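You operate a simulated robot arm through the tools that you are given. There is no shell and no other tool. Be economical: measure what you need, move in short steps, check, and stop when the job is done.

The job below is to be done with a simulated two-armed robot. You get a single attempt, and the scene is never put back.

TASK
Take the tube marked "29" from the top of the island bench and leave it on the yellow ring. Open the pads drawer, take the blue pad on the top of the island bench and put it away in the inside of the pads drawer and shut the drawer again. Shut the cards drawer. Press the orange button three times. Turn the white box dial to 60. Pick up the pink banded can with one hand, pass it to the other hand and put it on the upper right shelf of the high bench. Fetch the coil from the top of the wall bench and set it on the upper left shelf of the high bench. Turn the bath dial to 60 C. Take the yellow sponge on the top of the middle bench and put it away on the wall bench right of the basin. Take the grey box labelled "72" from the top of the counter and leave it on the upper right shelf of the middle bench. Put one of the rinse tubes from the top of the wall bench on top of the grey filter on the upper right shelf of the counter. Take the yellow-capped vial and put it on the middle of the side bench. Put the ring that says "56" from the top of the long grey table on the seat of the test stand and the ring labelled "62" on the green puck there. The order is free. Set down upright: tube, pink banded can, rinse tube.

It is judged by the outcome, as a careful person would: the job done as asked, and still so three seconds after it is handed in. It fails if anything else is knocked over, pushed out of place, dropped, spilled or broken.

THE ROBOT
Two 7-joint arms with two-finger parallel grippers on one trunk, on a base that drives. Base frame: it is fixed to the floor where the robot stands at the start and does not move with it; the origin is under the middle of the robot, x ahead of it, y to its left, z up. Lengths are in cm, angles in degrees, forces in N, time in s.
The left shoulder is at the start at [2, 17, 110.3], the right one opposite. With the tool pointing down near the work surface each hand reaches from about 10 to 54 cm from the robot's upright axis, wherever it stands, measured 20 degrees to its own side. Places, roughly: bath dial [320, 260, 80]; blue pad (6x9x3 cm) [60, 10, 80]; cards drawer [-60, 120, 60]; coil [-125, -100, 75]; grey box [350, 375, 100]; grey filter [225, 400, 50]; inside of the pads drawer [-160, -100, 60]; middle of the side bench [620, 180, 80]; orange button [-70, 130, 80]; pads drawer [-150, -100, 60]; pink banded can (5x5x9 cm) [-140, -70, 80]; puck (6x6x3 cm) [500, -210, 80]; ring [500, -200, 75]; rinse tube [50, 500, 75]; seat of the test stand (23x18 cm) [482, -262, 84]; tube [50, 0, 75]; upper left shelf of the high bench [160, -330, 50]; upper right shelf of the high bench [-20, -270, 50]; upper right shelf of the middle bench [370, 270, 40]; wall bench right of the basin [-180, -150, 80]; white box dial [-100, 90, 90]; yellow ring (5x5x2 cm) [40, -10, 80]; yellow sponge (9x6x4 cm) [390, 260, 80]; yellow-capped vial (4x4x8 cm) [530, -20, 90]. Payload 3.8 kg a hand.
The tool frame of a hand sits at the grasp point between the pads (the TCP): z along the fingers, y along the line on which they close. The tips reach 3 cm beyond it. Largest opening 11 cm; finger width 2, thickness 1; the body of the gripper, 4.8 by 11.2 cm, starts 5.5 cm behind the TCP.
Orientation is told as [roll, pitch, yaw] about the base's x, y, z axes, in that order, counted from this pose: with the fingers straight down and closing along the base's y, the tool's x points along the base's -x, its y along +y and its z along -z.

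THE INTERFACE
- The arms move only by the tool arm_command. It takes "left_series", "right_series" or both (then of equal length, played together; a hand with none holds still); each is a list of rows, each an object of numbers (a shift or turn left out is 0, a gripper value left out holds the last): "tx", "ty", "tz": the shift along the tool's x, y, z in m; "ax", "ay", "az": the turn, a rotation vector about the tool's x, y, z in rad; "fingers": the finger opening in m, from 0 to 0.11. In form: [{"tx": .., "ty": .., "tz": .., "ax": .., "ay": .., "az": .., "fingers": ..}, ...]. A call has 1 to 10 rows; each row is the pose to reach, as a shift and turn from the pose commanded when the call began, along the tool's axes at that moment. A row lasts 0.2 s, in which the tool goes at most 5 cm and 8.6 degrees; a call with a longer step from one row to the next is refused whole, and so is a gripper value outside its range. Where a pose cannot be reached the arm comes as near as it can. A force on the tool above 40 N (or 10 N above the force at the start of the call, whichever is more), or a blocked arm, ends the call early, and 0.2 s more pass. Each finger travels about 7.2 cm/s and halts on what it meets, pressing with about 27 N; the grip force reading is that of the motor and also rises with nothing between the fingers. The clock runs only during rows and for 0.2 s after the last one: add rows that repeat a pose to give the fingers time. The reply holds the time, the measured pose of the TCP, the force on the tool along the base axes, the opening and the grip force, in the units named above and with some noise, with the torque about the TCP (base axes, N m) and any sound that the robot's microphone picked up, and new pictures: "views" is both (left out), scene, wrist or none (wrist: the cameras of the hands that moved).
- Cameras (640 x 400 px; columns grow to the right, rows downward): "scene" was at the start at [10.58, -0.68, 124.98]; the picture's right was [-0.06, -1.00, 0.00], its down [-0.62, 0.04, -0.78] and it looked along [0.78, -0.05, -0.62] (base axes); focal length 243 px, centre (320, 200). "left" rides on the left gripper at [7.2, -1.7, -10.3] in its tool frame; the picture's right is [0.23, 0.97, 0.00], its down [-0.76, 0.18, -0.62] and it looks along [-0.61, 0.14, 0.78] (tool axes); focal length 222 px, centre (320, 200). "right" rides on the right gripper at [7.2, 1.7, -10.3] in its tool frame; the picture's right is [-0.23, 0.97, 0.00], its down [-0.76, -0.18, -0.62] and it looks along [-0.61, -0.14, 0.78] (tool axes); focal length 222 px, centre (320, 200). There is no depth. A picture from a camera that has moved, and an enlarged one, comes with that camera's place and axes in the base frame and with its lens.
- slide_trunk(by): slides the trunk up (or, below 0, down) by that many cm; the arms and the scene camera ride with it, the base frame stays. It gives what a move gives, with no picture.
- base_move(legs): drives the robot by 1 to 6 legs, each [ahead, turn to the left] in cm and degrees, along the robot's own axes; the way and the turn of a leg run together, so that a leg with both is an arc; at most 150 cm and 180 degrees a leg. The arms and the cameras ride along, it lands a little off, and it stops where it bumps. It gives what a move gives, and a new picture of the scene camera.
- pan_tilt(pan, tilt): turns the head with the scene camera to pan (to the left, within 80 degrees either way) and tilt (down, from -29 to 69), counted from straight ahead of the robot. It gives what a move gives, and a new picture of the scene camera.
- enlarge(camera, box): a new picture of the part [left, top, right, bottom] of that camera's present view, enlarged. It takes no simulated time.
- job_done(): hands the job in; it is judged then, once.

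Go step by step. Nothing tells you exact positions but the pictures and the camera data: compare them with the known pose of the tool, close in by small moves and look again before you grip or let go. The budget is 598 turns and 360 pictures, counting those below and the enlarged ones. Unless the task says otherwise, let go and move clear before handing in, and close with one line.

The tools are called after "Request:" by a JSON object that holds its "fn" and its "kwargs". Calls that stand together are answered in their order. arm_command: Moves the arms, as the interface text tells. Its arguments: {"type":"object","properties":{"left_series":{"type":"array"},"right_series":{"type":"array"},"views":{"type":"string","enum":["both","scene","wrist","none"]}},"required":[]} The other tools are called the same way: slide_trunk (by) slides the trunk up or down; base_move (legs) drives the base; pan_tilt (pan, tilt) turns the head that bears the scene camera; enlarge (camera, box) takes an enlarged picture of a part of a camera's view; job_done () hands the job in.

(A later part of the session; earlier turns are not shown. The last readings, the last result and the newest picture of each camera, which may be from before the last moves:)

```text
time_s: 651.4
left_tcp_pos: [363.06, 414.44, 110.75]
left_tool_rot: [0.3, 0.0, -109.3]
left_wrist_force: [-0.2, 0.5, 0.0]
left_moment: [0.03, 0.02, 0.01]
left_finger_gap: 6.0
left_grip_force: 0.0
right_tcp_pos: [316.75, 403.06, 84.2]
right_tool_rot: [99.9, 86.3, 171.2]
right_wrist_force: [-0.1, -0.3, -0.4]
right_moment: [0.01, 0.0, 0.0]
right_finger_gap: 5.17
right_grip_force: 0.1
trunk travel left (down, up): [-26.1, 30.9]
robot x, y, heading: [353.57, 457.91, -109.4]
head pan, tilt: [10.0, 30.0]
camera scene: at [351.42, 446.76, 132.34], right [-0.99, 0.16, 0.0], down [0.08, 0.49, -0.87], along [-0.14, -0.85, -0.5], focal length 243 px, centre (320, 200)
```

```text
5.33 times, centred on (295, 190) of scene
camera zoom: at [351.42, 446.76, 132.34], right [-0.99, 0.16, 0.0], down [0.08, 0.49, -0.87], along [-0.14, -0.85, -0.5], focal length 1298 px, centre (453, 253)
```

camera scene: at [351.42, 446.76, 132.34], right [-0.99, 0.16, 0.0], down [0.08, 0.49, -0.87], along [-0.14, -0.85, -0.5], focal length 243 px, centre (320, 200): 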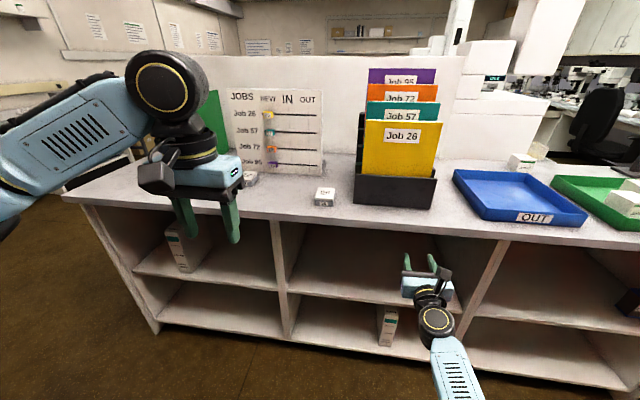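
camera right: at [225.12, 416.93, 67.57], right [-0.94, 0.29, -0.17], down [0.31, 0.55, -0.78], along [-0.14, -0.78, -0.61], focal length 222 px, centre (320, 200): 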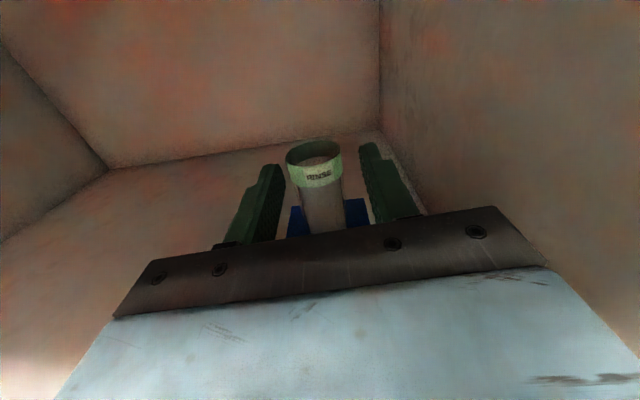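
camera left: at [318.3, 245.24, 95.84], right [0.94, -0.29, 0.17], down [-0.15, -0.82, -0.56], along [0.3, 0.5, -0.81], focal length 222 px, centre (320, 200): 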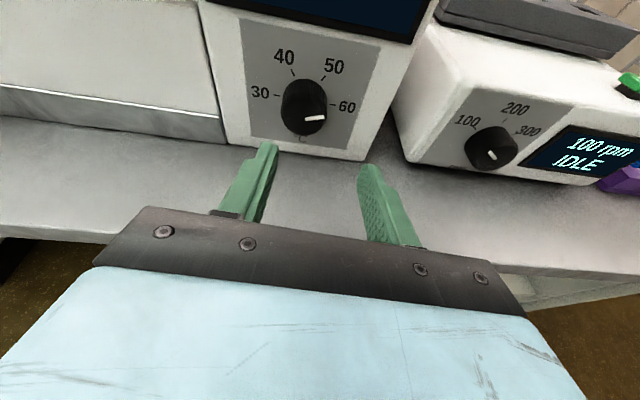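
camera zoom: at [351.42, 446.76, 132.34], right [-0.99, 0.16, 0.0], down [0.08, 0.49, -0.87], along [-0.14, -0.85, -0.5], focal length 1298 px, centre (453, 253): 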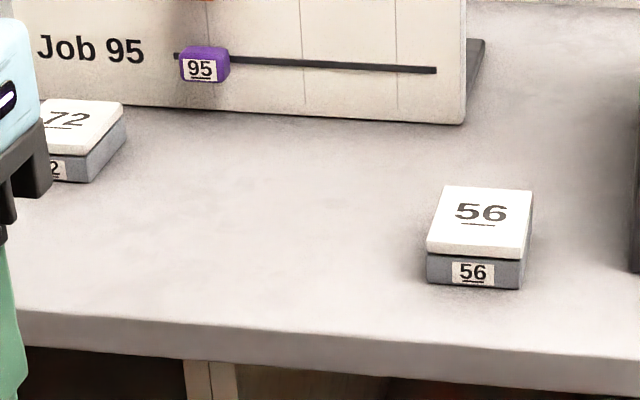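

Box 72 is further left (behind the left hand's view) at about [365, 348]; box 56 is nearer. I'll raise the trunk so both hands clear the counter, shift left 30 cm, and approach with the left hand.

Request:
{"fn": "slide_trunk", "kwargs": {"by": 14}}

Request:
{"fn": "base_move", "kwargs": {"legs": [[0, 91], [32, 0], [0, -90], [42, 0]]}}

```text
time_s: 653.1
left_tcp_pos: [363.06, 414.37, 124.55]
left_tool_rot: [0.2, 0.0, -109.3]
left_wrist_force: [-0.4, 1.2, -0.4]
left_moment: [0.0, -0.04, -0.02]
left_finger_gap: 5.98
left_grip_force: 0.1
right_tcp_pos: [316.74, 403.06, 98.21]
right_tool_rot: [99.7, 86.3, 171.2]
right_wrist_force: [0.1, 0.1, 0.0]
right_moment: [0.0, -0.03, 0.01]
right_finger_gap: 5.2
right_grip_force: 0.0
trunk travel left (down, up): [-40.1, 16.9]
robot x, y, heading: [353.67, 458.14, -109.1]
head pan, tilt: [10.0, 30.0]
```

```text
time_s: 664.9
left_tcp_pos: [381.51, 369.55, 124.75]
left_tool_rot: [0.3, 0.0, -109.1]
left_wrist_force: [-0.2, 0.5, 0.1]
left_moment: [0.0, -0.02, 0.0]
left_finger_gap: 6.01
left_grip_force: 0.0
right_tcp_pos: [335.63, 358.41, 98.27]
right_tool_rot: [100.8, 86.5, 172.5]
right_wrist_force: [0.9, 7.1, 2.1]
right_moment: [-0.02, -0.09, 0.19]
right_finger_gap: 5.12
right_grip_force: 0.1
trunk travel left (down, up): [-40.1, 16.9]
robot x, y, heading: [372.07, 412.96, -109.4]
head pan, tilt: [10.0, 30.0]
stopped in leg 4: the force on the tool passed its limit at 486 N (the readings are from after the stop); the commanded pose is now the measured one
camera scene: at [369.86, 402.03, 146.35], right [-0.99, 0.16, 0.0], down [0.08, 0.49, -0.87], along [-0.14, -0.86, -0.5], focal length 243 px, centre (320, 200)
```

scene: 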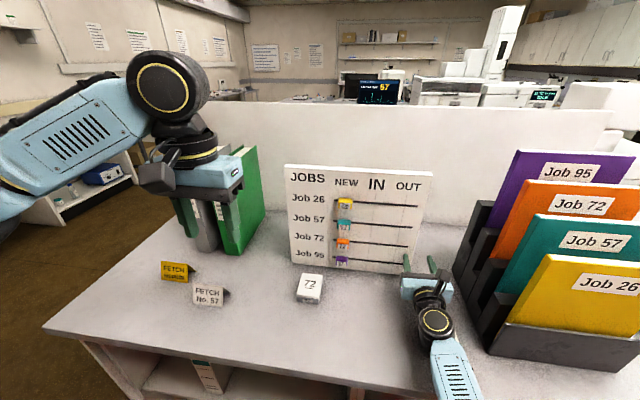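

The right fingertips bumped the rigid JOBS board; it looks undisturbed. I'll back off 4 cm and look closely at the board and box 72.

Request:
{"fn": "base_move", "kwargs": {"legs": [[-4, 0]]}}

Request:
{"fn": "enlarge", "kwargs": {"camera": "scene", "box": [270, 150, 450, 310]}}

```text
time_s: 665.8
left_tcp_pos: [383.03, 373.37, 124.78]
left_tool_rot: [0.3, 0.0, -108.9]
left_wrist_force: [0.8, 0.1, 0.6]
left_moment: [-0.04, 0.02, 0.0]
left_finger_gap: 6.02
left_grip_force: 0.0
right_tcp_pos: [337.0, 362.04, 98.26]
right_tool_rot: [100.9, 86.5, 172.9]
right_wrist_force: [0.5, -0.2, -0.2]
right_moment: [0.05, -0.01, -0.01]
right_finger_gap: 5.18
right_grip_force: 0.0
trunk travel left (down, up): [-40.1, 16.9]
robot x, y, heading: [373.42, 416.05, -109.2]
head pan, tilt: [10.0, 30.0]
camera scene: at [371.21, 405.83, 146.36], right [-0.99, 0.16, 0.0], down [0.08, 0.49, -0.87], along [-0.14, -0.86, -0.5], focal length 243 px, centre (320, 200)
```

scene: 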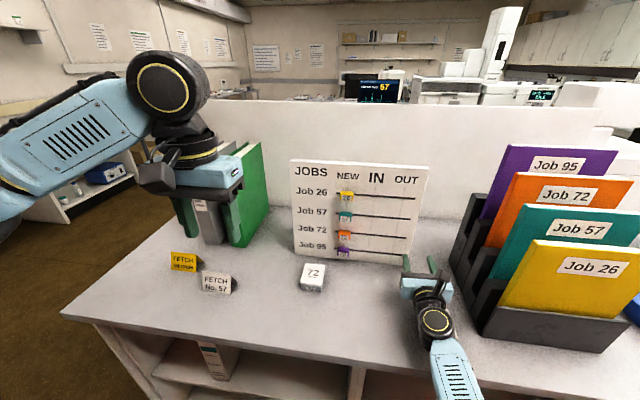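

```text
2.50 times, centred on (360, 230) of scene
camera zoom: at [371.21, 405.83, 146.36], right [-0.99, 0.16, 0.0], down [0.08, 0.49, -0.87], along [-0.14, -0.86, -0.5], focal length 609 px, centre (220, 125)
```

zoom: 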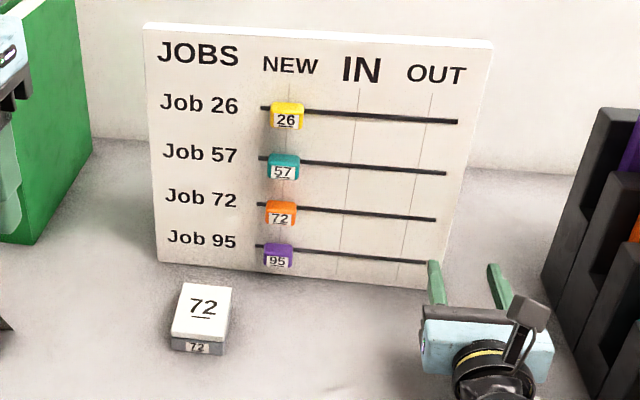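

All sliders on the board are still at NEW and it is square to the wall, so no harm done. Box 72 is centred at [364.7, 353], about 6×9 cm. I'll bring the left hand over with a 45° forward pitch.

Request:
{"fn": "arm_command", "kwargs": {"left_series": [{"tx": -0.025, "ty": -0.015, "tz": 0.03, "ay": -0.112, "fingers": 0.09}, {"tx": -0.05, "ty": -0.03, "tz": 0.06, "ay": -0.224}, {"tx": -0.075, "ty": -0.045, "tz": 0.09, "ay": -0.336}, {"tx": -0.1, "ty": -0.06, "tz": 0.12, "ay": -0.448}, {"tx": -0.125, "ty": -0.075, "tz": 0.15, "ay": -0.56}, {"tx": -0.15, "ty": -0.09, "tz": 0.18, "ay": -0.672}, {"tx": -0.175, "ty": -0.105, "tz": 0.21, "ay": -0.785}, {"tx": -0.18, "ty": -0.105, "tz": 0.24, "ay": -0.785}], "views": "wrist"}}

```text
time_s: 667.6
left_tcp_pos: [367.12, 359.67, 100.58]
left_tool_rot: [0.5, -45.1, -109.4]
left_wrist_force: [0.1, 0.3, -0.4]
left_moment: [0.01, 0.01, 0.01]
left_finger_gap: 9.0
left_grip_force: 0.1
right_tcp_pos: [336.99, 362.0, 98.2]
right_tool_rot: [99.7, 86.4, 171.4]
right_wrist_force: [-0.2, 0.0, 0.0]
right_moment: [-0.02, 0.0, 0.01]
right_finger_gap: 5.19
right_grip_force: 0.0
trunk travel left (down, up): [-40.1, 16.9]
robot x, y, heading: [373.03, 416.38, -109.1]
head pan, tilt: [10.0, 30.0]
camera left: at [369.72, 372.08, 102.86], right [0.97, -0.17, -0.16], down [0.13, -0.15, 0.98], along [-0.19, -0.97, -0.12], focal length 222 px, centre (320, 200)
```

left: 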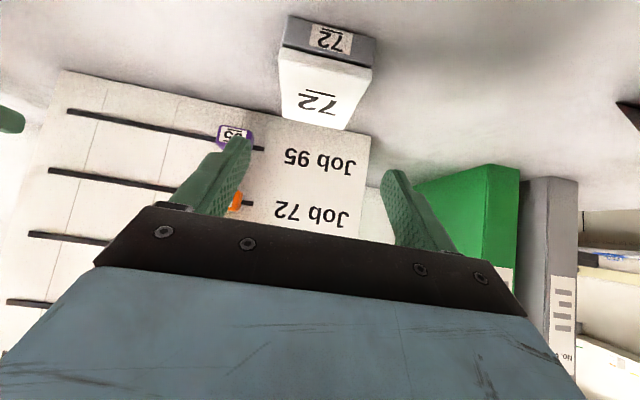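

Aligned with the box. I'll descend diagonally around it and grip.

Request:
{"fn": "arm_command", "kwargs": {"left_series": [{"tx": 0.033}, {"tx": 0.033, "tz": 0.04}, {"tx": 0.033, "tz": 0.08}, {"tx": 0.033, "tz": 0.105}, {"tx": 0.033, "tz": 0.117}, {"tx": 0.033, "tz": 0.117}], "views": "wrist"}}

```text
time_s: 668.7
left_tcp_pos: [364.81, 355.02, 92.81]
left_tool_rot: [-0.1, -46.9, -109.4]
left_wrist_force: [8.5, 26.8, 37.8]
left_moment: [-0.27, -1.71, 1.37]
left_finger_gap: 8.95
left_grip_force: 0.0
right_tcp_pos: [337.23, 362.58, 98.44]
right_tool_rot: [103.9, 86.5, 176.0]
right_wrist_force: [0.2, -0.9, 0.1]
right_moment: [-0.03, 0.0, 0.02]
right_finger_gap: 5.2
right_grip_force: 0.0
trunk travel left (down, up): [-40.1, 16.9]
robot x, y, heading: [373.57, 417.28, -109.1]
head pan, tilt: [10.0, 30.0]
stopped in row 5 (left hand): the force on the tool passed its limit at 174 N (the readings are from after the stop); the commanded pose is now the measured one
camera left: at [367.53, 367.35, 94.7], right [0.97, -0.18, -0.17], down [0.15, -0.12, 0.98], along [-0.2, -0.98, -0.09], focal length 222 px, centre (320, 200)
```

left: 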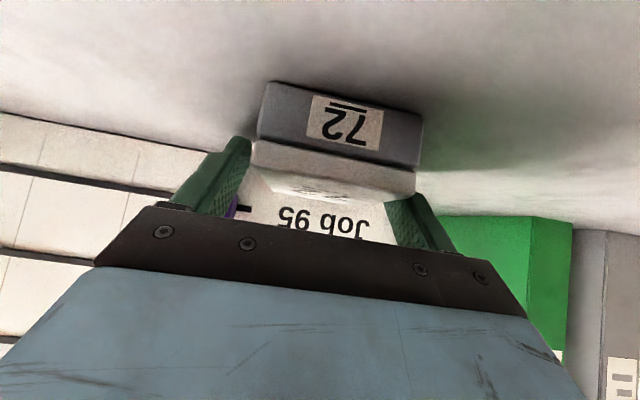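

The fingertips met the counter (it is at about z 90). The box is between the fingers; I'll ease up slightly and close.

Request:
{"fn": "arm_command", "kwargs": {"left_series": [{"tx": -0.003, "tz": -0.003}, {"tx": -0.003, "tz": -0.003, "fingers": 0.07}, {"tx": -0.003, "tz": -0.003, "fingers": 0.055}, {"tx": -0.003, "tz": -0.003, "fingers": 0.045}, {"tx": -0.003, "tz": -0.003, "fingers": 0.045}], "views": "none"}}

Request:
{"fn": "arm_command", "kwargs": {"left_series": [{"tx": -0.02, "tz": -0.02}, {"tx": -0.05, "tz": -0.05}, {"tx": -0.08, "tz": -0.08}, {"tx": -0.08, "tz": -0.08}], "views": "both"}}

```text
time_s: 669.9
left_tcp_pos: [365.24, 354.71, 92.89]
left_tool_rot: [-0.1, -46.5, -109.2]
left_wrist_force: [11.0, 2.7, 30.6]
left_moment: [-0.45, -0.2, 0.28]
left_finger_gap: 5.95
left_grip_force: 26.4
right_tcp_pos: [337.32, 362.34, 98.33]
right_tool_rot: [102.5, 86.5, 174.4]
right_wrist_force: [0.3, -0.2, -0.8]
right_moment: [0.0, -0.03, -0.01]
right_finger_gap: 5.2
right_grip_force: 0.1
trunk travel left (down, up): [-40.1, 16.9]
robot x, y, heading: [373.28, 416.65, -109.4]
head pan, tilt: [10.0, 30.0]
```

```text
time_s: 670.9
left_tcp_pos: [365.11, 354.61, 103.48]
left_tool_rot: [0.0, -45.7, -109.3]
left_wrist_force: [-0.7, 0.0, -1.8]
left_moment: [-0.03, 0.0, 0.0]
left_finger_gap: 5.97
left_grip_force: 26.8
right_tcp_pos: [337.23, 362.09, 98.06]
right_tool_rot: [99.6, 86.4, 171.5]
right_wrist_force: [-0.9, 0.5, -0.1]
right_moment: [-0.01, 0.0, -0.05]
right_finger_gap: 5.18
right_grip_force: 0.0
trunk travel left (down, up): [-40.1, 16.9]
robot x, y, heading: [373.47, 416.87, -109.1]
head pan, tilt: [10.0, 30.0]
camera scene: at [371.24, 405.72, 146.34], right [-0.99, 0.16, 0.0], down [0.08, 0.49, -0.87], along [-0.14, -0.85, -0.5], focal length 243 px, centre (320, 200)
camera left: at [367.73, 367.06, 105.62], right [0.97, -0.17, -0.16], down [0.14, -0.14, 0.98], along [-0.19, -0.98, -0.11], focal length 222 px, centre (320, 200)
```

scene: 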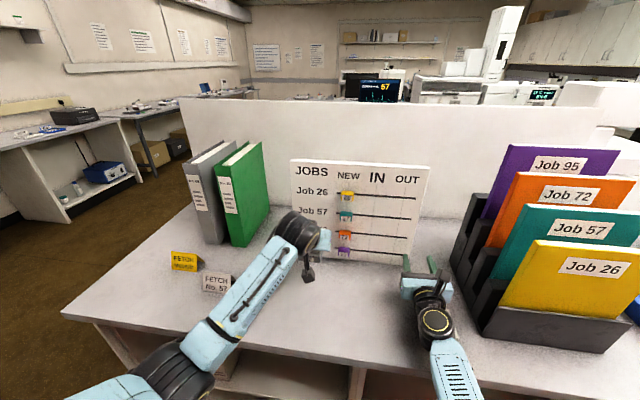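
left: 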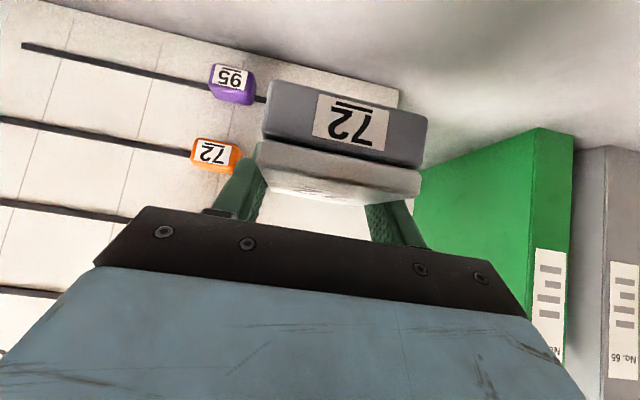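

Box 72 is held. I'll retract the hand, then drive around the bench's east end to the south side.

Request:
{"fn": "arm_command", "kwargs": {"left_series": [{"tx": 0.0, "tz": -0.03}, {"tx": 0.02, "tz": -0.06}, {"tx": 0.04, "tz": -0.09}, {"tx": 0.06, "tz": -0.12}, {"tx": 0.08, "tz": -0.15}, {"tx": 0.1, "tz": -0.18}], "views": "none"}}

Request:
{"fn": "base_move", "kwargs": {"legs": [[-36, 0], [0, 90], [138, 0], [0, -90]]}}

```text
time_s: 672.3
left_tcp_pos: [371.71, 373.62, 109.04]
left_tool_rot: [0.0, -46.0, -109.4]
left_wrist_force: [0.6, -0.6, -0.6]
left_moment: [-0.03, 0.02, -0.04]
left_finger_gap: 5.95
left_grip_force: 26.7
right_tcp_pos: [337.16, 362.08, 98.11]
right_tool_rot: [100.3, 86.5, 172.2]
right_wrist_force: [0.1, 0.0, 0.4]
right_moment: [-0.02, 0.0, -0.01]
right_finger_gap: 5.19
right_grip_force: 0.0
trunk travel left (down, up): [-40.1, 16.9]
robot x, y, heading: [373.09, 416.55, -109.4]
head pan, tilt: [10.0, 30.0]
```

```text
time_s: 688.6
left_tcp_pos: [510.05, 358.65, 108.91]
left_tool_rot: [0.0, -46.0, -111.1]
left_wrist_force: [-0.3, -0.8, -0.7]
left_moment: [-0.02, 0.0, 0.04]
left_finger_gap: 5.96
left_grip_force: 27.0
right_tcp_pos: [474.9, 348.39, 98.15]
right_tool_rot: [99.8, 86.4, 170.0]
right_wrist_force: [-0.9, 0.1, -0.6]
right_moment: [-0.01, 0.0, 0.0]
right_finger_gap: 5.19
right_grip_force: 0.0
trunk travel left (down, up): [-40.1, 16.9]
robot x, y, heading: [512.97, 401.85, -110.5]
head pan, tilt: [10.0, 30.0]
camera scene: at [510.46, 390.96, 146.34], right [-0.98, 0.19, 0.0], down [0.09, 0.49, -0.87], along [-0.16, -0.85, -0.5], focal length 243 px, centre (320, 200)
```

scene: 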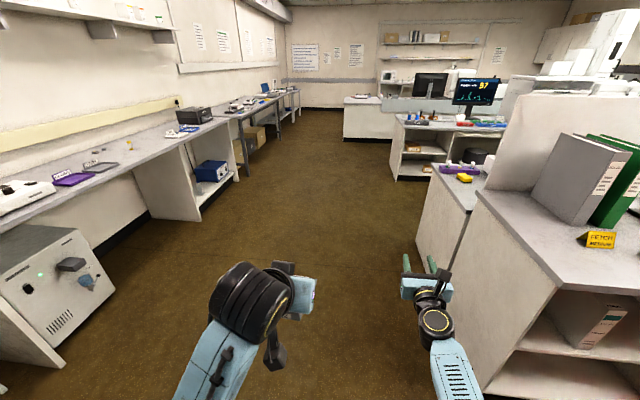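

Request:
{"fn": "base_move", "kwargs": {"legs": [[0, 2], [150, 0], [103, 0], [0, -90], [82, 0], [0, -90]]}}

Request:
{"fn": "pan_tilt", "kwargs": {"pan": 0, "tilt": 35}}

```text
time_s: 712.9
left_tcp_pos: [348.22, 231.24, 108.83]
left_tool_rot: [0.2, -45.9, 72.8]
left_wrist_force: [0.2, 0.2, -1.2]
left_moment: [0.02, -0.02, 0.0]
left_finger_gap: 5.97
left_grip_force: 26.6
right_tcp_pos: [382.52, 243.9, 98.2]
right_tool_rot: [100.0, 86.4, -6.0]
right_wrist_force: [0.1, 0.6, -0.1]
right_moment: [0.05, 0.0, -0.01]
right_finger_gap: 5.18
right_grip_force: 0.0
trunk travel left (down, up): [-40.1, 16.9]
robot x, y, heading: [348.0, 187.64, 73.1]
head pan, tilt: [10.0, 30.0]
camera scene: at [349.78, 198.68, 146.34], right [0.99, -0.12, 0.0], down [-0.06, -0.5, -0.87], along [0.1, 0.86, -0.5], focal length 243 px, centre (320, 200)
```

scene: 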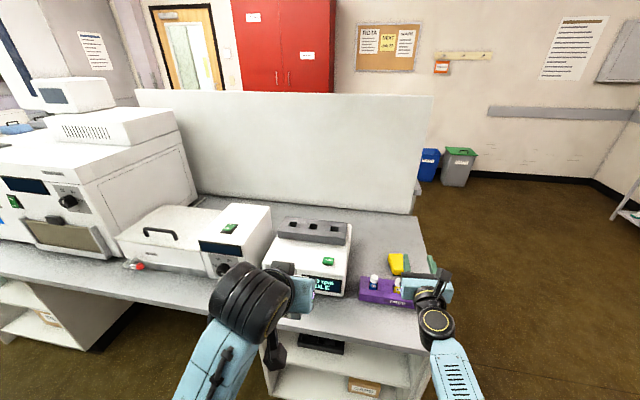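

```text
time_s: 713.6
left_tcp_pos: [348.24, 231.29, 108.88]
left_tool_rot: [0.0, -45.9, 72.8]
left_wrist_force: [1.0, 0.1, -1.2]
left_moment: [0.0, -0.02, -0.03]
left_finger_gap: 5.97
left_grip_force: 26.9
right_tcp_pos: [382.43, 244.05, 98.14]
right_tool_rot: [100.0, 86.3, -6.0]
right_wrist_force: [0.2, -0.7, 0.5]
right_moment: [0.03, 0.03, -0.01]
right_finger_gap: 5.21
right_grip_force: 0.0
trunk travel left (down, up): [-40.1, 16.9]
robot x, y, heading: [347.98, 187.87, 73.1]
head pan, tilt: [0.0, 35.0]
camera scene: at [351.23, 198.13, 145.57], right [0.96, -0.29, 0.0], down [-0.17, -0.55, -0.82], along [0.24, 0.78, -0.57], focal length 243 px, centre (320, 200)
```

scene: 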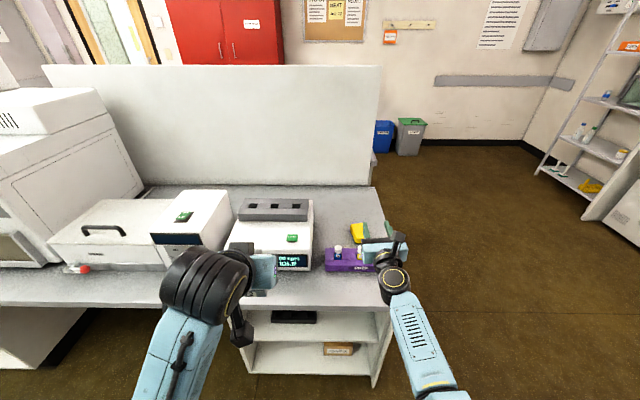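

I'll back up 25 cm, lower the trunk and look into the shelf.

Request:
{"fn": "base_move", "kwargs": {"legs": [[-25, 0]]}}

Request:
{"fn": "slide_trunk", "kwargs": {"by": -40}}

Request:
{"fn": "pan_tilt", "kwargs": {"pan": 0, "tilt": 30}}

```text
time_s: 715.4
left_tcp_pos: [341.24, 207.46, 109.06]
left_tool_rot: [0.1, -45.9, 72.6]
left_wrist_force: [-0.3, 0.1, -1.4]
left_moment: [0.04, 0.0, 0.02]
left_finger_gap: 5.96
left_grip_force: 26.9
right_tcp_pos: [375.44, 220.15, 98.16]
right_tool_rot: [100.6, 86.4, -5.5]
right_wrist_force: [-0.6, -0.2, 0.1]
right_moment: [-0.03, -0.02, 0.01]
right_finger_gap: 5.2
right_grip_force: 0.2
trunk travel left (down, up): [-40.1, 16.9]
robot x, y, heading: [340.99, 164.12, 72.9]
head pan, tilt: [0.0, 35.0]
camera scene: at [344.0, 174.39, 145.57], right [0.96, -0.3, 0.0], down [-0.17, -0.55, -0.82], along [0.24, 0.78, -0.57], focal length 243 px, centre (320, 200)
```

scene: 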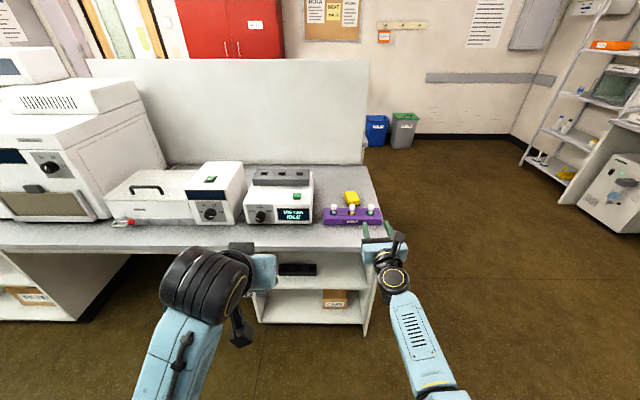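

```text
time_s: 719.3
left_tcp_pos: [341.2, 207.61, 68.95]
left_tool_rot: [0.0, -45.9, 72.5]
left_wrist_force: [0.3, 0.6, -0.9]
left_moment: [-0.01, 0.0, -0.01]
left_finger_gap: 5.99
left_grip_force: 26.9
right_tcp_pos: [375.48, 220.1, 58.17]
right_tool_rot: [99.9, 86.4, -6.0]
right_wrist_force: [-0.1, 0.2, -1.1]
right_moment: [-0.01, 0.01, 0.01]
right_finger_gap: 5.2
right_grip_force: 0.1
trunk travel left (down, up): [-0.1, 56.9]
robot x, y, heading: [340.87, 164.03, 72.7]
head pan, tilt: [0.0, 35.0]
```

```text
time_s: 719.9
left_tcp_pos: [341.21, 207.58, 68.92]
left_tool_rot: [0.1, -45.9, 72.6]
left_wrist_force: [0.9, -0.4, -0.1]
left_moment: [0.0, -0.01, 0.0]
left_finger_gap: 5.95
left_grip_force: 26.8
right_tcp_pos: [375.39, 220.13, 58.08]
right_tool_rot: [100.0, 86.4, -6.2]
right_wrist_force: [0.3, 0.8, 0.5]
right_moment: [-0.04, 0.05, 0.01]
right_finger_gap: 5.17
right_grip_force: 0.0
trunk travel left (down, up): [-0.1, 56.9]
robot x, y, heading: [341.22, 164.37, 72.9]
head pan, tilt: [0.0, 30.0]
camera scene: at [344.1, 174.71, 106.34], right [0.96, -0.3, 0.0], down [-0.15, -0.48, -0.87], along [0.26, 0.83, -0.5], focal length 243 px, centre (320, 200)
```

scene: 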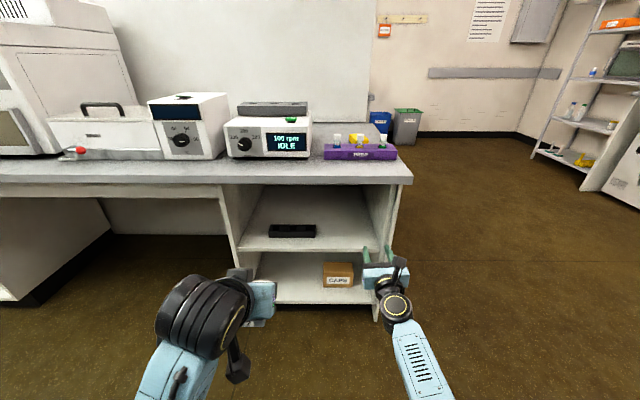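

The free space is right of the black tray (shelf z about 47). I'll lower the left hand, then shift the base 23 cm right and forward.

Request:
{"fn": "arm_command", "kwargs": {"left_series": [{"tx": 0.03, "tz": 0.03}, {"tx": 0.06, "tz": 0.06}, {"tx": 0.09, "tz": 0.09}, {"tx": 0.1, "tz": 0.1}, {"tx": 0.1, "tz": 0.1}], "views": "none"}}

Request:
{"fn": "base_move", "kwargs": {"legs": [[0, -45], [33, 0], [0, 44]]}}

```text
time_s: 721.1
left_tcp_pos: [341.23, 207.8, 54.79]
left_tool_rot: [0.0, -45.8, 72.6]
left_wrist_force: [0.7, 0.0, -0.8]
left_moment: [0.02, 0.03, -0.01]
left_finger_gap: 5.96
left_grip_force: 27.0
right_tcp_pos: [375.51, 220.15, 58.12]
right_tool_rot: [99.8, 86.4, -6.2]
right_wrist_force: [-0.3, 0.0, 0.4]
right_moment: [0.01, 0.03, 0.0]
right_finger_gap: 5.2
right_grip_force: 0.0
trunk travel left (down, up): [-0.1, 56.9]
robot x, y, heading: [340.92, 164.03, 72.7]
head pan, tilt: [0.0, 30.0]
```

```text
time_s: 727.4
left_tcp_pos: [371.03, 222.47, 54.59]
left_tool_rot: [0.0, -45.9, 71.4]
left_wrist_force: [1.0, 0.1, -1.1]
left_moment: [0.02, -0.02, -0.02]
left_finger_gap: 5.94
left_grip_force: 27.1
right_tcp_pos: [405.46, 234.18, 58.06]
right_tool_rot: [99.8, 86.4, -7.6]
right_wrist_force: [0.2, -0.4, -0.1]
right_moment: [0.01, -0.01, 0.0]
right_finger_gap: 5.18
right_grip_force: 0.1
trunk travel left (down, up): [-0.1, 56.9]
robot x, y, heading: [369.64, 179.1, 71.5]
head pan, tilt: [0.0, 30.0]
camera scene: at [373.01, 189.44, 106.34], right [0.95, -0.32, 0.0], down [-0.16, -0.47, -0.87], along [0.27, 0.82, -0.5], focal length 243 px, centre (320, 200)
```

scene: 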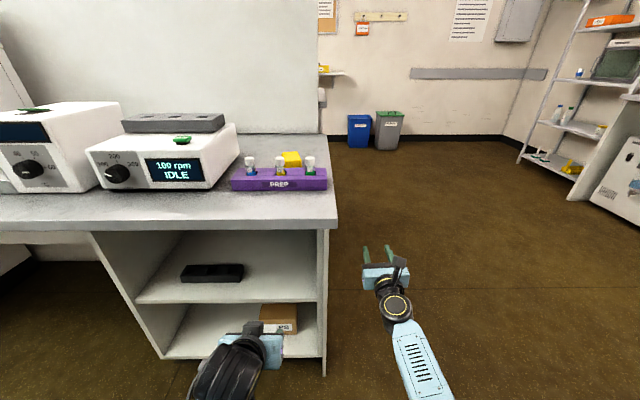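

Well aligned with the free space. Drive 20 cm in.

Request:
{"fn": "base_move", "kwargs": {"legs": [[20, 0]]}}

Request:
{"fn": "arm_command", "kwargs": {"left_series": [{"tx": 0.007, "tz": 0.007}], "views": "wrist"}}

```text
time_s: 729.0
left_tcp_pos: [377.27, 241.55, 54.78]
left_tool_rot: [0.0, -45.8, 71.4]
left_wrist_force: [0.2, 0.1, -1.1]
left_moment: [0.01, -0.02, -0.01]
left_finger_gap: 5.99
left_grip_force: 27.0
right_tcp_pos: [411.65, 253.27, 58.16]
right_tool_rot: [99.9, 86.4, -7.4]
right_wrist_force: [0.3, -0.4, -0.7]
right_moment: [0.02, 0.0, 0.02]
right_finger_gap: 5.21
right_grip_force: 0.1
trunk travel left (down, up): [-0.1, 56.9]
robot x, y, heading: [375.98, 197.94, 71.5]
head pan, tilt: [0.0, 30.0]
camera scene: at [379.35, 208.48, 106.34], right [0.95, -0.32, 0.0], down [-0.16, -0.47, -0.87], along [0.27, 0.82, -0.5], focal length 243 px, centre (320, 200)
```

scene: 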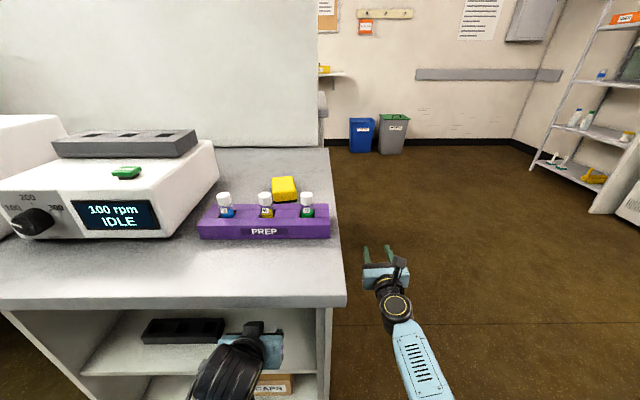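

```text
time_s: 729.4
left_tcp_pos: [377.26, 241.5, 53.64]
left_tool_rot: [0.1, -45.8, 71.4]
left_wrist_force: [-0.3, 0.7, -0.7]
left_moment: [0.03, -0.03, 0.03]
left_finger_gap: 6.0
left_grip_force: 26.7
right_tcp_pos: [411.74, 253.31, 58.11]
right_tool_rot: [99.7, 86.4, -7.7]
right_wrist_force: [0.1, 0.5, -0.4]
right_moment: [0.02, -0.02, 0.01]
right_finger_gap: 5.19
right_grip_force: 0.1
trunk travel left (down, up): [-0.1, 56.9]
robot x, y, heading: [376.19, 198.0, 71.6]
head pan, tilt: [0.0, 30.0]
camera left: at [374.99, 229.27, 55.85], right [-0.97, 0.16, -0.16], down [-0.14, 0.13, 0.98], along [0.18, 0.98, -0.11], focal length 222 px, centre (320, 200)
```

left: 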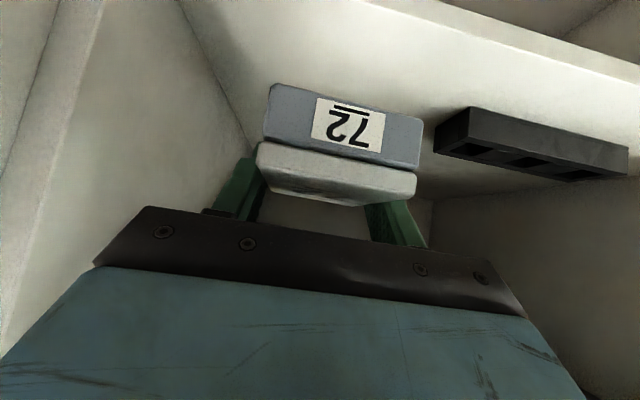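

The box is clear of the tray and walls. I'll go 1.5 cm deeper, then lower to contact.

Request:
{"fn": "base_move", "kwargs": {"legs": [[1.5, 0]]}}

Request:
{"fn": "arm_command", "kwargs": {"left_series": [{"tx": 0.005, "tz": 0.005}, {"tx": 0.01, "tz": 0.01}, {"tx": 0.014, "tz": 0.014}, {"tx": 0.018, "tz": 0.018}, {"tx": 0.022, "tz": 0.022}, {"tx": 0.026, "tz": 0.026}, {"tx": 0.03, "tz": 0.03}], "views": "wrist"}}

```text
time_s: 730.2
left_tcp_pos: [377.74, 243.0, 53.69]
left_tool_rot: [0.1, -45.9, 71.5]
left_wrist_force: [0.6, 1.1, -1.2]
left_moment: [-0.04, -0.02, 0.0]
left_finger_gap: 5.98
left_grip_force: 27.1
right_tcp_pos: [412.19, 254.61, 58.08]
right_tool_rot: [99.8, 86.5, -7.5]
right_wrist_force: [-0.4, 0.2, 0.2]
right_moment: [-0.01, 0.01, 0.0]
right_finger_gap: 5.21
right_grip_force: 0.0
trunk travel left (down, up): [-0.1, 56.9]
robot x, y, heading: [376.48, 199.43, 71.5]
head pan, tilt: [0.0, 30.0]
camera scene: at [379.83, 209.91, 106.34], right [0.95, -0.32, 0.0], down [-0.16, -0.47, -0.87], along [0.27, 0.82, -0.5], focal length 243 px, centre (320, 200)
```

scene: 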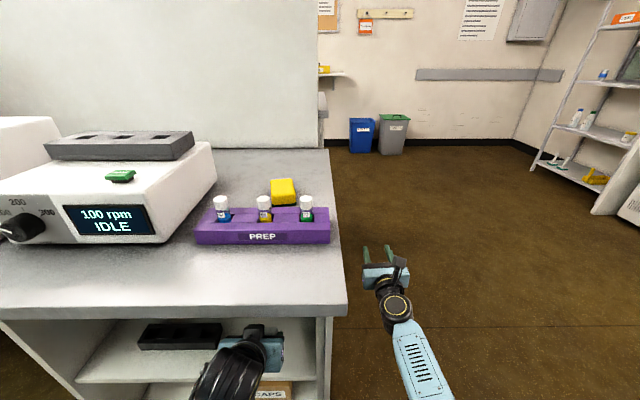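

```text
time_s: 731.8
left_tcp_pos: [377.69, 243.04, 49.32]
left_tool_rot: [0.2, -45.8, 71.5]
left_wrist_force: [0.7, 0.0, -0.7]
left_moment: [0.04, 0.0, 0.02]
left_finger_gap: 5.95
left_grip_force: 27.3
right_tcp_pos: [412.09, 254.79, 58.0]
right_tool_rot: [99.9, 86.4, -7.5]
right_wrist_force: [1.2, -0.2, -0.2]
right_moment: [0.01, -0.02, -0.02]
right_finger_gap: 5.16
right_grip_force: 0.1
trunk travel left (down, up): [-0.1, 56.9]
robot x, y, heading: [376.54, 199.33, 71.2]
head pan, tilt: [0.0, 30.0]
camera left: at [375.46, 230.75, 51.54], right [-0.97, 0.16, -0.16], down [-0.14, 0.13, 0.98], along [0.18, 0.98, -0.11], focal length 222 px, centre (320, 200)
```

left: 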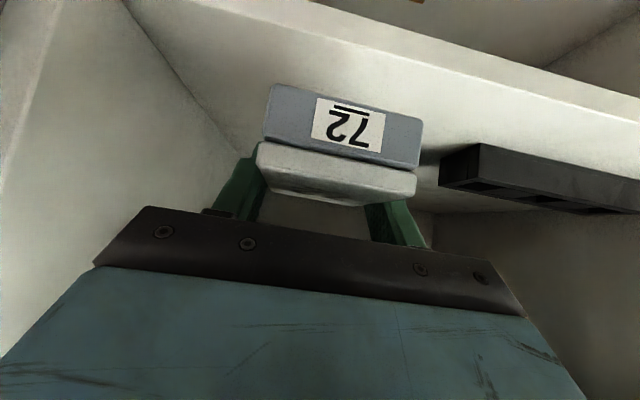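

Request:
{"fn": "arm_command", "kwargs": {"left_series": [{"tx": 0.003, "tz": 0.003}, {"tx": 0.006, "tz": 0.006}, {"tx": 0.009, "tz": 0.009}, {"tx": 0.012, "tz": 0.012}, {"tx": 0.015, "tz": 0.015}, {"tx": 0.018, "tz": 0.018}, {"tx": 0.021, "tz": 0.021}, {"tx": 0.024, "tz": 0.024}], "views": "wrist"}}

```text
time_s: 733.6
left_tcp_pos: [377.8, 243.15, 46.07]
left_tool_rot: [0.0, -45.9, 71.4]
left_wrist_force: [-0.1, 0.6, -0.7]
left_moment: [0.02, 0.02, 0.03]
left_finger_gap: 5.96
left_grip_force: 26.8
right_tcp_pos: [412.07, 254.7, 58.05]
right_tool_rot: [99.8, 86.4, -7.6]
right_wrist_force: [0.8, -0.2, 0.5]
right_moment: [0.0, 0.01, 0.01]
right_finger_gap: 5.17
right_grip_force: 0.0
trunk travel left (down, up): [-0.1, 56.9]
robot x, y, heading: [376.65, 199.44, 71.4]
head pan, tilt: [0.0, 30.0]
camera left: at [375.5, 230.84, 48.21], right [-0.97, 0.16, -0.16], down [-0.14, 0.13, 0.98], along [0.18, 0.98, -0.11], focal length 222 px, centre (320, 200)
```

left: 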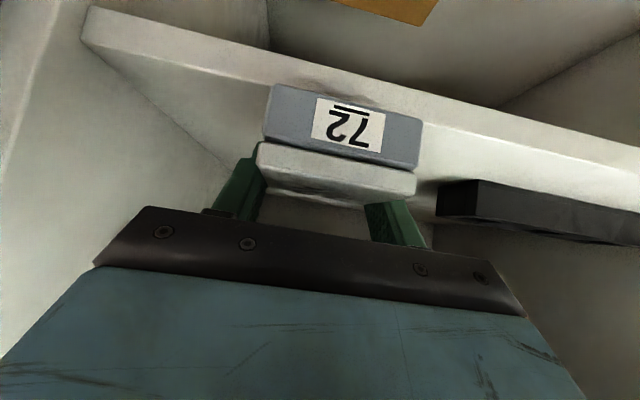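

Request:
{"fn": "arm_command", "kwargs": {"left_series": [{"tx": 0.002, "tz": 0.002}, {"tx": 0.004, "tz": 0.004}, {"tx": 0.006, "tz": 0.006}, {"tx": 0.008, "tz": 0.008}, {"tx": 0.01, "tz": 0.01}, {"tx": 0.012, "tz": 0.012}, {"tx": 0.014, "tz": 0.014}, {"tx": 0.016, "tz": 0.016}], "views": "wrist"}}

```text
time_s: 735.2
left_tcp_pos: [377.99, 243.46, 44.79]
left_tool_rot: [-0.1, -47.1, 71.5]
left_wrist_force: [0.9, 2.5, 7.4]
left_moment: [-0.1, 0.18, 0.0]
left_finger_gap: 5.97
left_grip_force: 27.2
right_tcp_pos: [412.13, 254.71, 58.17]
right_tool_rot: [100.0, 86.5, -7.4]
right_wrist_force: [-0.3, 0.1, -0.2]
right_moment: [-0.01, 0.02, 0.02]
right_finger_gap: 5.2
right_grip_force: 0.0
trunk travel left (down, up): [-0.1, 56.9]
robot x, y, heading: [376.17, 199.75, 71.7]
head pan, tilt: [0.0, 30.0]
stopped in row 8 (left hand): the force on the tool passed its limit at 49 N (the readings are from after the stop); the commanded pose is now the measured one
camera left: at [375.64, 231.18, 46.66], right [-0.97, 0.16, -0.17], down [-0.15, 0.12, 0.98], along [0.18, 0.98, -0.09], focal length 222 px, centre (320, 200)
```

left: 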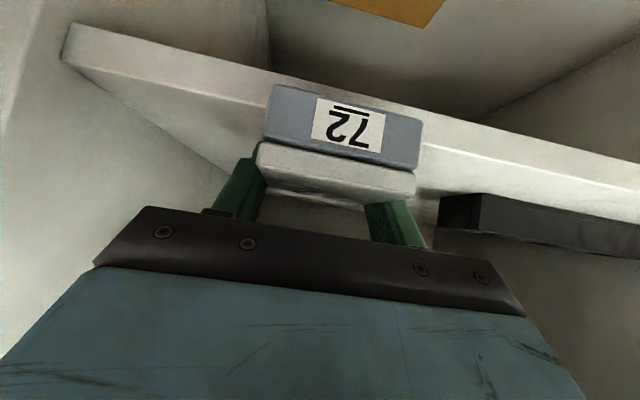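

The shelf is lower (z about 42) and its edge is further in than assumed, so the box would overhang 2 cm. I'll lift 2 cm, go 4.8 cm deeper and lower again.

Request:
{"fn": "arm_command", "kwargs": {"left_series": [{"tx": -0.008, "tz": -0.008}, {"tx": -0.015, "tz": -0.015}, {"tx": -0.015, "tz": -0.015}], "views": "none"}}

Request:
{"fn": "base_move", "kwargs": {"legs": [[4.8, 0]]}}

Request:
{"fn": "arm_command", "kwargs": {"left_series": [{"tx": 0.004, "tz": 0.004}, {"tx": 0.007, "tz": 0.007}, {"tx": 0.009, "tz": 0.009}, {"tx": 0.011, "tz": 0.011}, {"tx": 0.013, "tz": 0.013}, {"tx": 0.015, "tz": 0.015}], "views": "wrist"}}

```text
time_s: 736.0
left_tcp_pos: [377.9, 243.22, 46.66]
left_tool_rot: [0.0, -46.8, 71.4]
left_wrist_force: [0.4, 0.5, -0.8]
left_moment: [0.01, 0.0, 0.05]
left_finger_gap: 5.97
left_grip_force: 26.9
right_tcp_pos: [412.12, 254.67, 58.15]
right_tool_rot: [99.8, 86.5, -7.6]
right_wrist_force: [0.6, -0.2, -0.2]
right_moment: [0.03, -0.03, -0.03]
right_finger_gap: 5.21
right_grip_force: 0.1
trunk travel left (down, up): [-0.1, 56.9]
robot x, y, heading: [376.38, 199.48, 71.6]
head pan, tilt: [0.0, 30.0]
```

```text
time_s: 737.0
left_tcp_pos: [379.38, 247.89, 46.75]
left_tool_rot: [-0.1, -46.8, 71.3]
left_wrist_force: [0.8, -0.4, -1.7]
left_moment: [0.0, -0.02, -0.03]
left_finger_gap: 5.96
left_grip_force: 27.7
right_tcp_pos: [413.52, 259.13, 58.2]
right_tool_rot: [99.9, 86.4, -7.5]
right_wrist_force: [0.4, 0.0, 0.0]
right_moment: [-0.03, 0.01, -0.01]
right_finger_gap: 5.18
right_grip_force: 0.0
trunk travel left (down, up): [-0.1, 56.9]
robot x, y, heading: [377.75, 203.83, 71.6]
head pan, tilt: [0.0, 30.0]
camera scene: at [381.34, 214.43, 106.34], right [0.95, -0.32, 0.0], down [-0.16, -0.47, -0.87], along [0.27, 0.82, -0.5], focal length 243 px, centre (320, 200)
```

scene: 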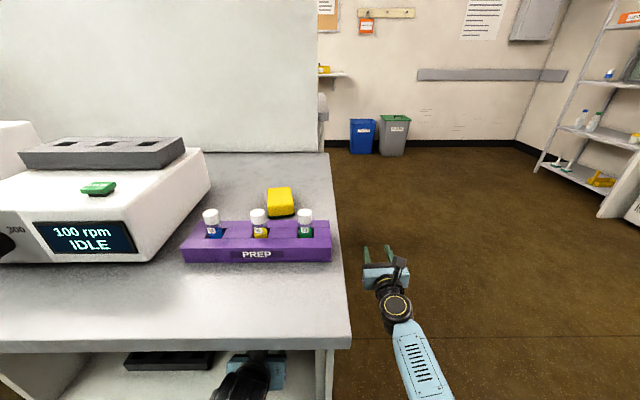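

```text
time_s: 738.4
left_tcp_pos: [379.37, 248.11, 44.84]
left_tool_rot: [0.0, -47.0, 71.4]
left_wrist_force: [-1.5, -2.8, 10.0]
left_moment: [-0.59, 0.3, -0.02]
left_finger_gap: 5.98
left_grip_force: 26.8
right_tcp_pos: [413.76, 259.16, 58.14]
right_tool_rot: [100.4, 86.4, -7.1]
right_wrist_force: [0.4, 0.0, 0.5]
right_moment: [-0.02, 0.01, -0.02]
right_finger_gap: 5.22
right_grip_force: 0.0
trunk travel left (down, up): [-0.1, 56.9]
robot x, y, heading: [377.63, 204.24, 71.5]
head pan, tilt: [0.0, 30.0]
camera left: at [377.08, 235.67, 46.69], right [-0.97, 0.16, -0.17], down [-0.15, 0.12, 0.98], along [0.18, 0.98, -0.09], focal length 222 px, centre (320, 200)
```

left: 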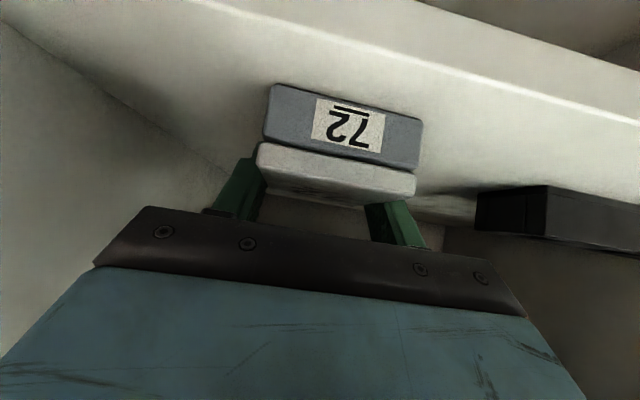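

Now the box sits fully on the shelf with contact. Release and withdraw.

Request:
{"fn": "arm_command", "kwargs": {"left_series": [{"fingers": 0.07}, {"fingers": 0.08}, {"fingers": 0.085}, {"tz": -0.03}, {"tz": -0.06}, {"tz": -0.08, "tx": -0.01}], "views": "wrist"}}

Request:
{"fn": "base_move", "kwargs": {"legs": [[-30, 0]]}}

```text
time_s: 739.8
left_tcp_pos: [377.6, 242.91, 50.77]
left_tool_rot: [0.0, -46.8, 71.3]
left_wrist_force: [0.1, -0.5, 0.6]
left_moment: [0.03, 0.04, 0.01]
left_finger_gap: 8.48
left_grip_force: 0.0
right_tcp_pos: [413.79, 259.12, 58.09]
right_tool_rot: [99.8, 86.4, -7.5]
right_wrist_force: [-0.2, 0.4, 0.2]
right_moment: [0.0, -0.02, 0.01]
right_finger_gap: 5.19
right_grip_force: 0.1
trunk travel left (down, up): [-0.1, 56.9]
robot x, y, heading: [377.92, 203.97, 71.2]
head pan, tilt: [0.0, 30.0]
camera left: at [375.33, 230.63, 52.72], right [-0.97, 0.16, -0.16], down [-0.15, 0.12, 0.98], along [0.18, 0.98, -0.09], focal length 222 px, centre (320, 200)
```

left: 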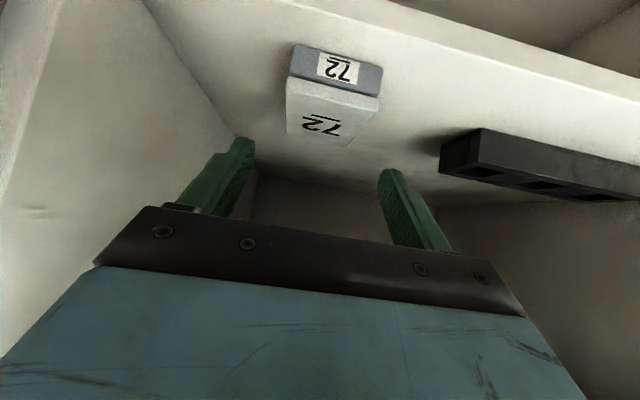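

```text
time_s: 741.8
left_tcp_pos: [367.99, 214.16, 50.79]
left_tool_rot: [-0.1, -46.8, 71.7]
left_wrist_force: [0.5, 0.2, 0.4]
left_moment: [-0.01, 0.01, 0.0]
left_finger_gap: 8.48
left_grip_force: 0.1
right_tcp_pos: [403.83, 230.73, 58.13]
right_tool_rot: [99.8, 86.3, -7.4]
right_wrist_force: [0.2, -0.4, 0.4]
right_moment: [0.03, -0.02, -0.02]
right_finger_gap: 5.21
right_grip_force: 0.0
trunk travel left (down, up): [-0.1, 56.9]
robot x, y, heading: [368.52, 175.51, 72.0]
head pan, tilt: [0.0, 30.0]
camera scene: at [371.77, 185.68, 106.34], right [0.95, -0.31, 0.0], down [-0.16, -0.48, -0.87], along [0.27, 0.82, -0.5], focal length 243 px, centre (320, 200)
```

scene: 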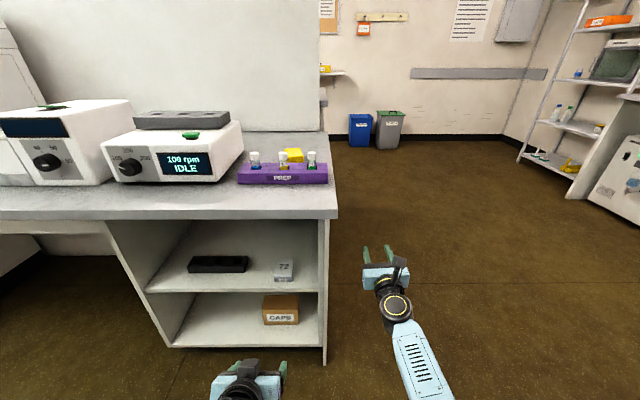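

Box 72 is on the upper right shelf. Pictures are getting scarce, so I'll plan compactly: next the cards drawer, button and white-box dial by the wall bench. First un-pitch the left hand and raise the trunk, then drive west and south.

Request:
{"fn": "slide_trunk", "kwargs": {"by": 20}}

Request:
{"fn": "arm_command", "kwargs": {"left_series": [{"ay": 0.14}, {"ay": 0.28, "tz": -0.03}, {"ay": 0.42, "tz": -0.06}, {"ay": 0.56, "tz": -0.09}, {"ay": 0.7, "tz": -0.13}, {"ay": 0.815, "tz": -0.17, "tx": -0.03}, {"ay": 0.815, "tz": -0.21, "tx": -0.06}, {"ay": 0.815, "tz": -0.24, "tx": -0.1}, {"ay": 0.815, "tz": -0.26, "tx": -0.14}], "views": "none"}}

Request:
{"fn": "base_move", "kwargs": {"legs": [[0, 90], [150, 0], [138, 0], [0, 90], [150, 0], [20, 0]]}}

```text
time_s: 744.0
left_tcp_pos: [368.02, 214.25, 70.88]
left_tool_rot: [-0.1, -46.7, 71.8]
left_wrist_force: [-0.9, 0.1, 0.0]
left_moment: [-0.01, -0.01, -0.01]
left_finger_gap: 8.51
left_grip_force: 0.1
right_tcp_pos: [403.96, 230.58, 77.93]
right_tool_rot: [99.7, 86.4, -7.4]
right_wrist_force: [-0.8, 0.5, -0.8]
right_moment: [0.01, 0.03, 0.01]
right_finger_gap: 5.21
right_grip_force: 0.1
trunk travel left (down, up): [-20.1, 36.9]
robot x, y, heading: [368.35, 175.2, 71.9]
head pan, tilt: [0.0, 30.0]
```

```text
time_s: 746.2
left_tcp_pos: [362.23, 202.13, 72.59]
left_tool_rot: [4.4, -0.7, 70.9]
left_wrist_force: [0.2, 0.0, 0.4]
left_moment: [0.01, -0.02, 0.05]
left_finger_gap: 8.51
left_grip_force: 0.1
left hand out of reach, approached as far as the arm can: row 5, 6, 7, 8, 9
right_tcp_pos: [403.81, 230.59, 78.01]
right_tool_rot: [99.7, 86.5, -7.3]
right_wrist_force: [-0.1, -0.9, 0.0]
right_moment: [0.01, -0.01, 0.03]
right_finger_gap: 5.21
right_grip_force: 0.0
trunk travel left (down, up): [-20.1, 36.9]
robot x, y, heading: [368.49, 175.05, 71.5]
head pan, tilt: [0.0, 30.0]
stopped in row 9 (left hand): the arm was blocked; the commanded pose is now the measured one
```

```text
time_s: 747.6
left_tcp_pos: [358.04, 200.77, 72.65]
left_tool_rot: [4.3, -0.8, 80.1]
left_wrist_force: [0.3, -0.4, 0.7]
left_moment: [-0.02, 0.03, 0.0]
left_finger_gap: 8.51
left_grip_force: 0.1
right_tcp_pos: [395.27, 235.17, 78.14]
right_tool_rot: [100.8, 86.4, 2.1]
right_wrist_force: [-1.4, -8.7, 3.7]
right_moment: [-0.43, 0.23, 0.31]
right_finger_gap: 5.19
right_grip_force: 0.2
trunk travel left (down, up): [-20.1, 36.9]
robot x, y, heading: [368.53, 175.23, 80.8]
head pan, tilt: [0.0, 30.0]
stopped in leg 1: the force on the tool passed its limit at 79 N (the readings are from after the stop); the commanded pose is now the measured one
camera scene: at [370.03, 185.94, 126.36], right [0.99, -0.16, 0.0], down [-0.08, -0.49, -0.87], along [0.14, 0.86, -0.5], focal length 243 px, centre (320, 200)
```

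scene: 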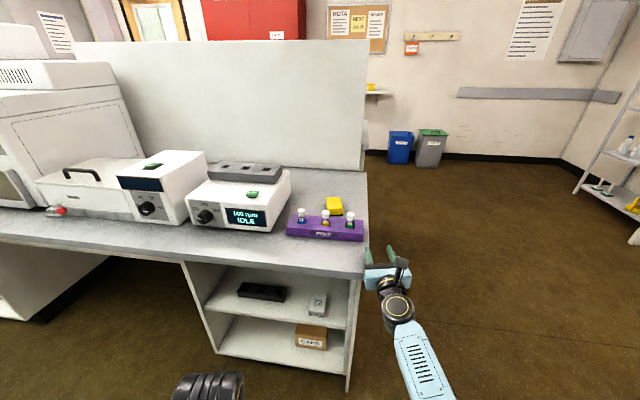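

The right hand brushed the bench end while turning. I'll turn back, reverse well clear, raise the left hand, and then go.

Request:
{"fn": "arm_command", "kwargs": {"left_series": [{"tz": -0.04}, {"tz": -0.08}, {"tz": -0.12}, {"tz": -0.16}, {"tz": -0.2}, {"tz": -0.24}, {"tz": -0.28}, {"tz": -0.3, "tx": -0.03}, {"tz": -0.3, "tx": -0.06}], "views": "none"}}

Request:
{"fn": "base_move", "kwargs": {"legs": [[0, -9], [-45, 0], [0, 90], [150, 0], [138, 0], [0, 90]]}}

```text
time_s: 749.8
left_tcp_pos: [355.1, 197.77, 74.4]
left_tool_rot: [10.9, -0.9, 81.3]
left_wrist_force: [-0.3, 0.2, -0.2]
left_moment: [0.01, 0.02, 0.0]
left_finger_gap: 8.49
left_grip_force: 0.0
left hand out of reach, approached as far as the arm can: row 1, 2, 3, 4, 5, 6, 7, 8, 9
right_tcp_pos: [395.23, 235.14, 78.03]
right_tool_rot: [100.4, 86.4, 1.6]
right_wrist_force: [-1.5, -7.5, 3.5]
right_moment: [-0.39, 0.18, 0.3]
right_finger_gap: 5.22
right_grip_force: 0.0
trunk travel left (down, up): [-20.1, 36.9]
robot x, y, heading: [368.38, 175.32, 81.1]
head pan, tilt: [0.0, 30.0]
stopped in row 9 (left hand): the arm was blocked; the commanded pose is now the measured one
```

```text
time_s: 753.3
left_tcp_pos: [344.63, 156.15, 74.45]
left_tool_rot: [10.9, -0.9, 72.1]
left_wrist_force: [0.1, 0.3, 0.2]
left_moment: [0.01, -0.01, 0.0]
left_finger_gap: 8.51
left_grip_force: 0.1
right_tcp_pos: [390.32, 186.75, 77.94]
right_tool_rot: [99.1, 86.4, -8.9]
right_wrist_force: [0.1, -0.9, 0.2]
right_moment: [0.01, 0.02, 0.0]
right_finger_gap: 5.18
right_grip_force: 0.0
trunk travel left (down, up): [-20.1, 36.9]
robot x, y, heading: [354.2, 131.87, 71.5]
head pan, tilt: [0.0, 30.0]
stopped in leg 2: the robot was blocked; the commanded pose is now the measured one
camera scene: at [357.63, 142.25, 126.34], right [0.95, -0.31, 0.0], down [-0.16, -0.47, -0.87], along [0.27, 0.82, -0.5], focal length 243 px, centre (320, 200)
```

scene: 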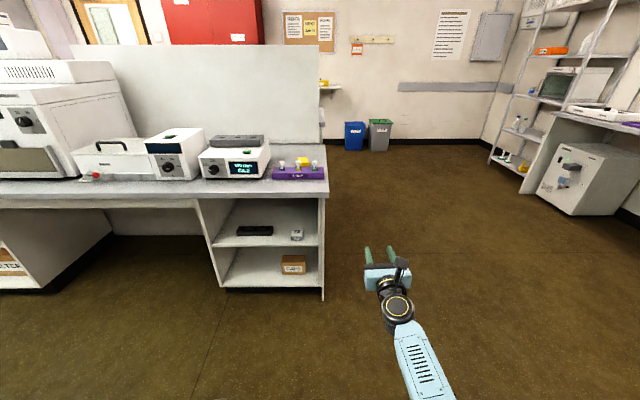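

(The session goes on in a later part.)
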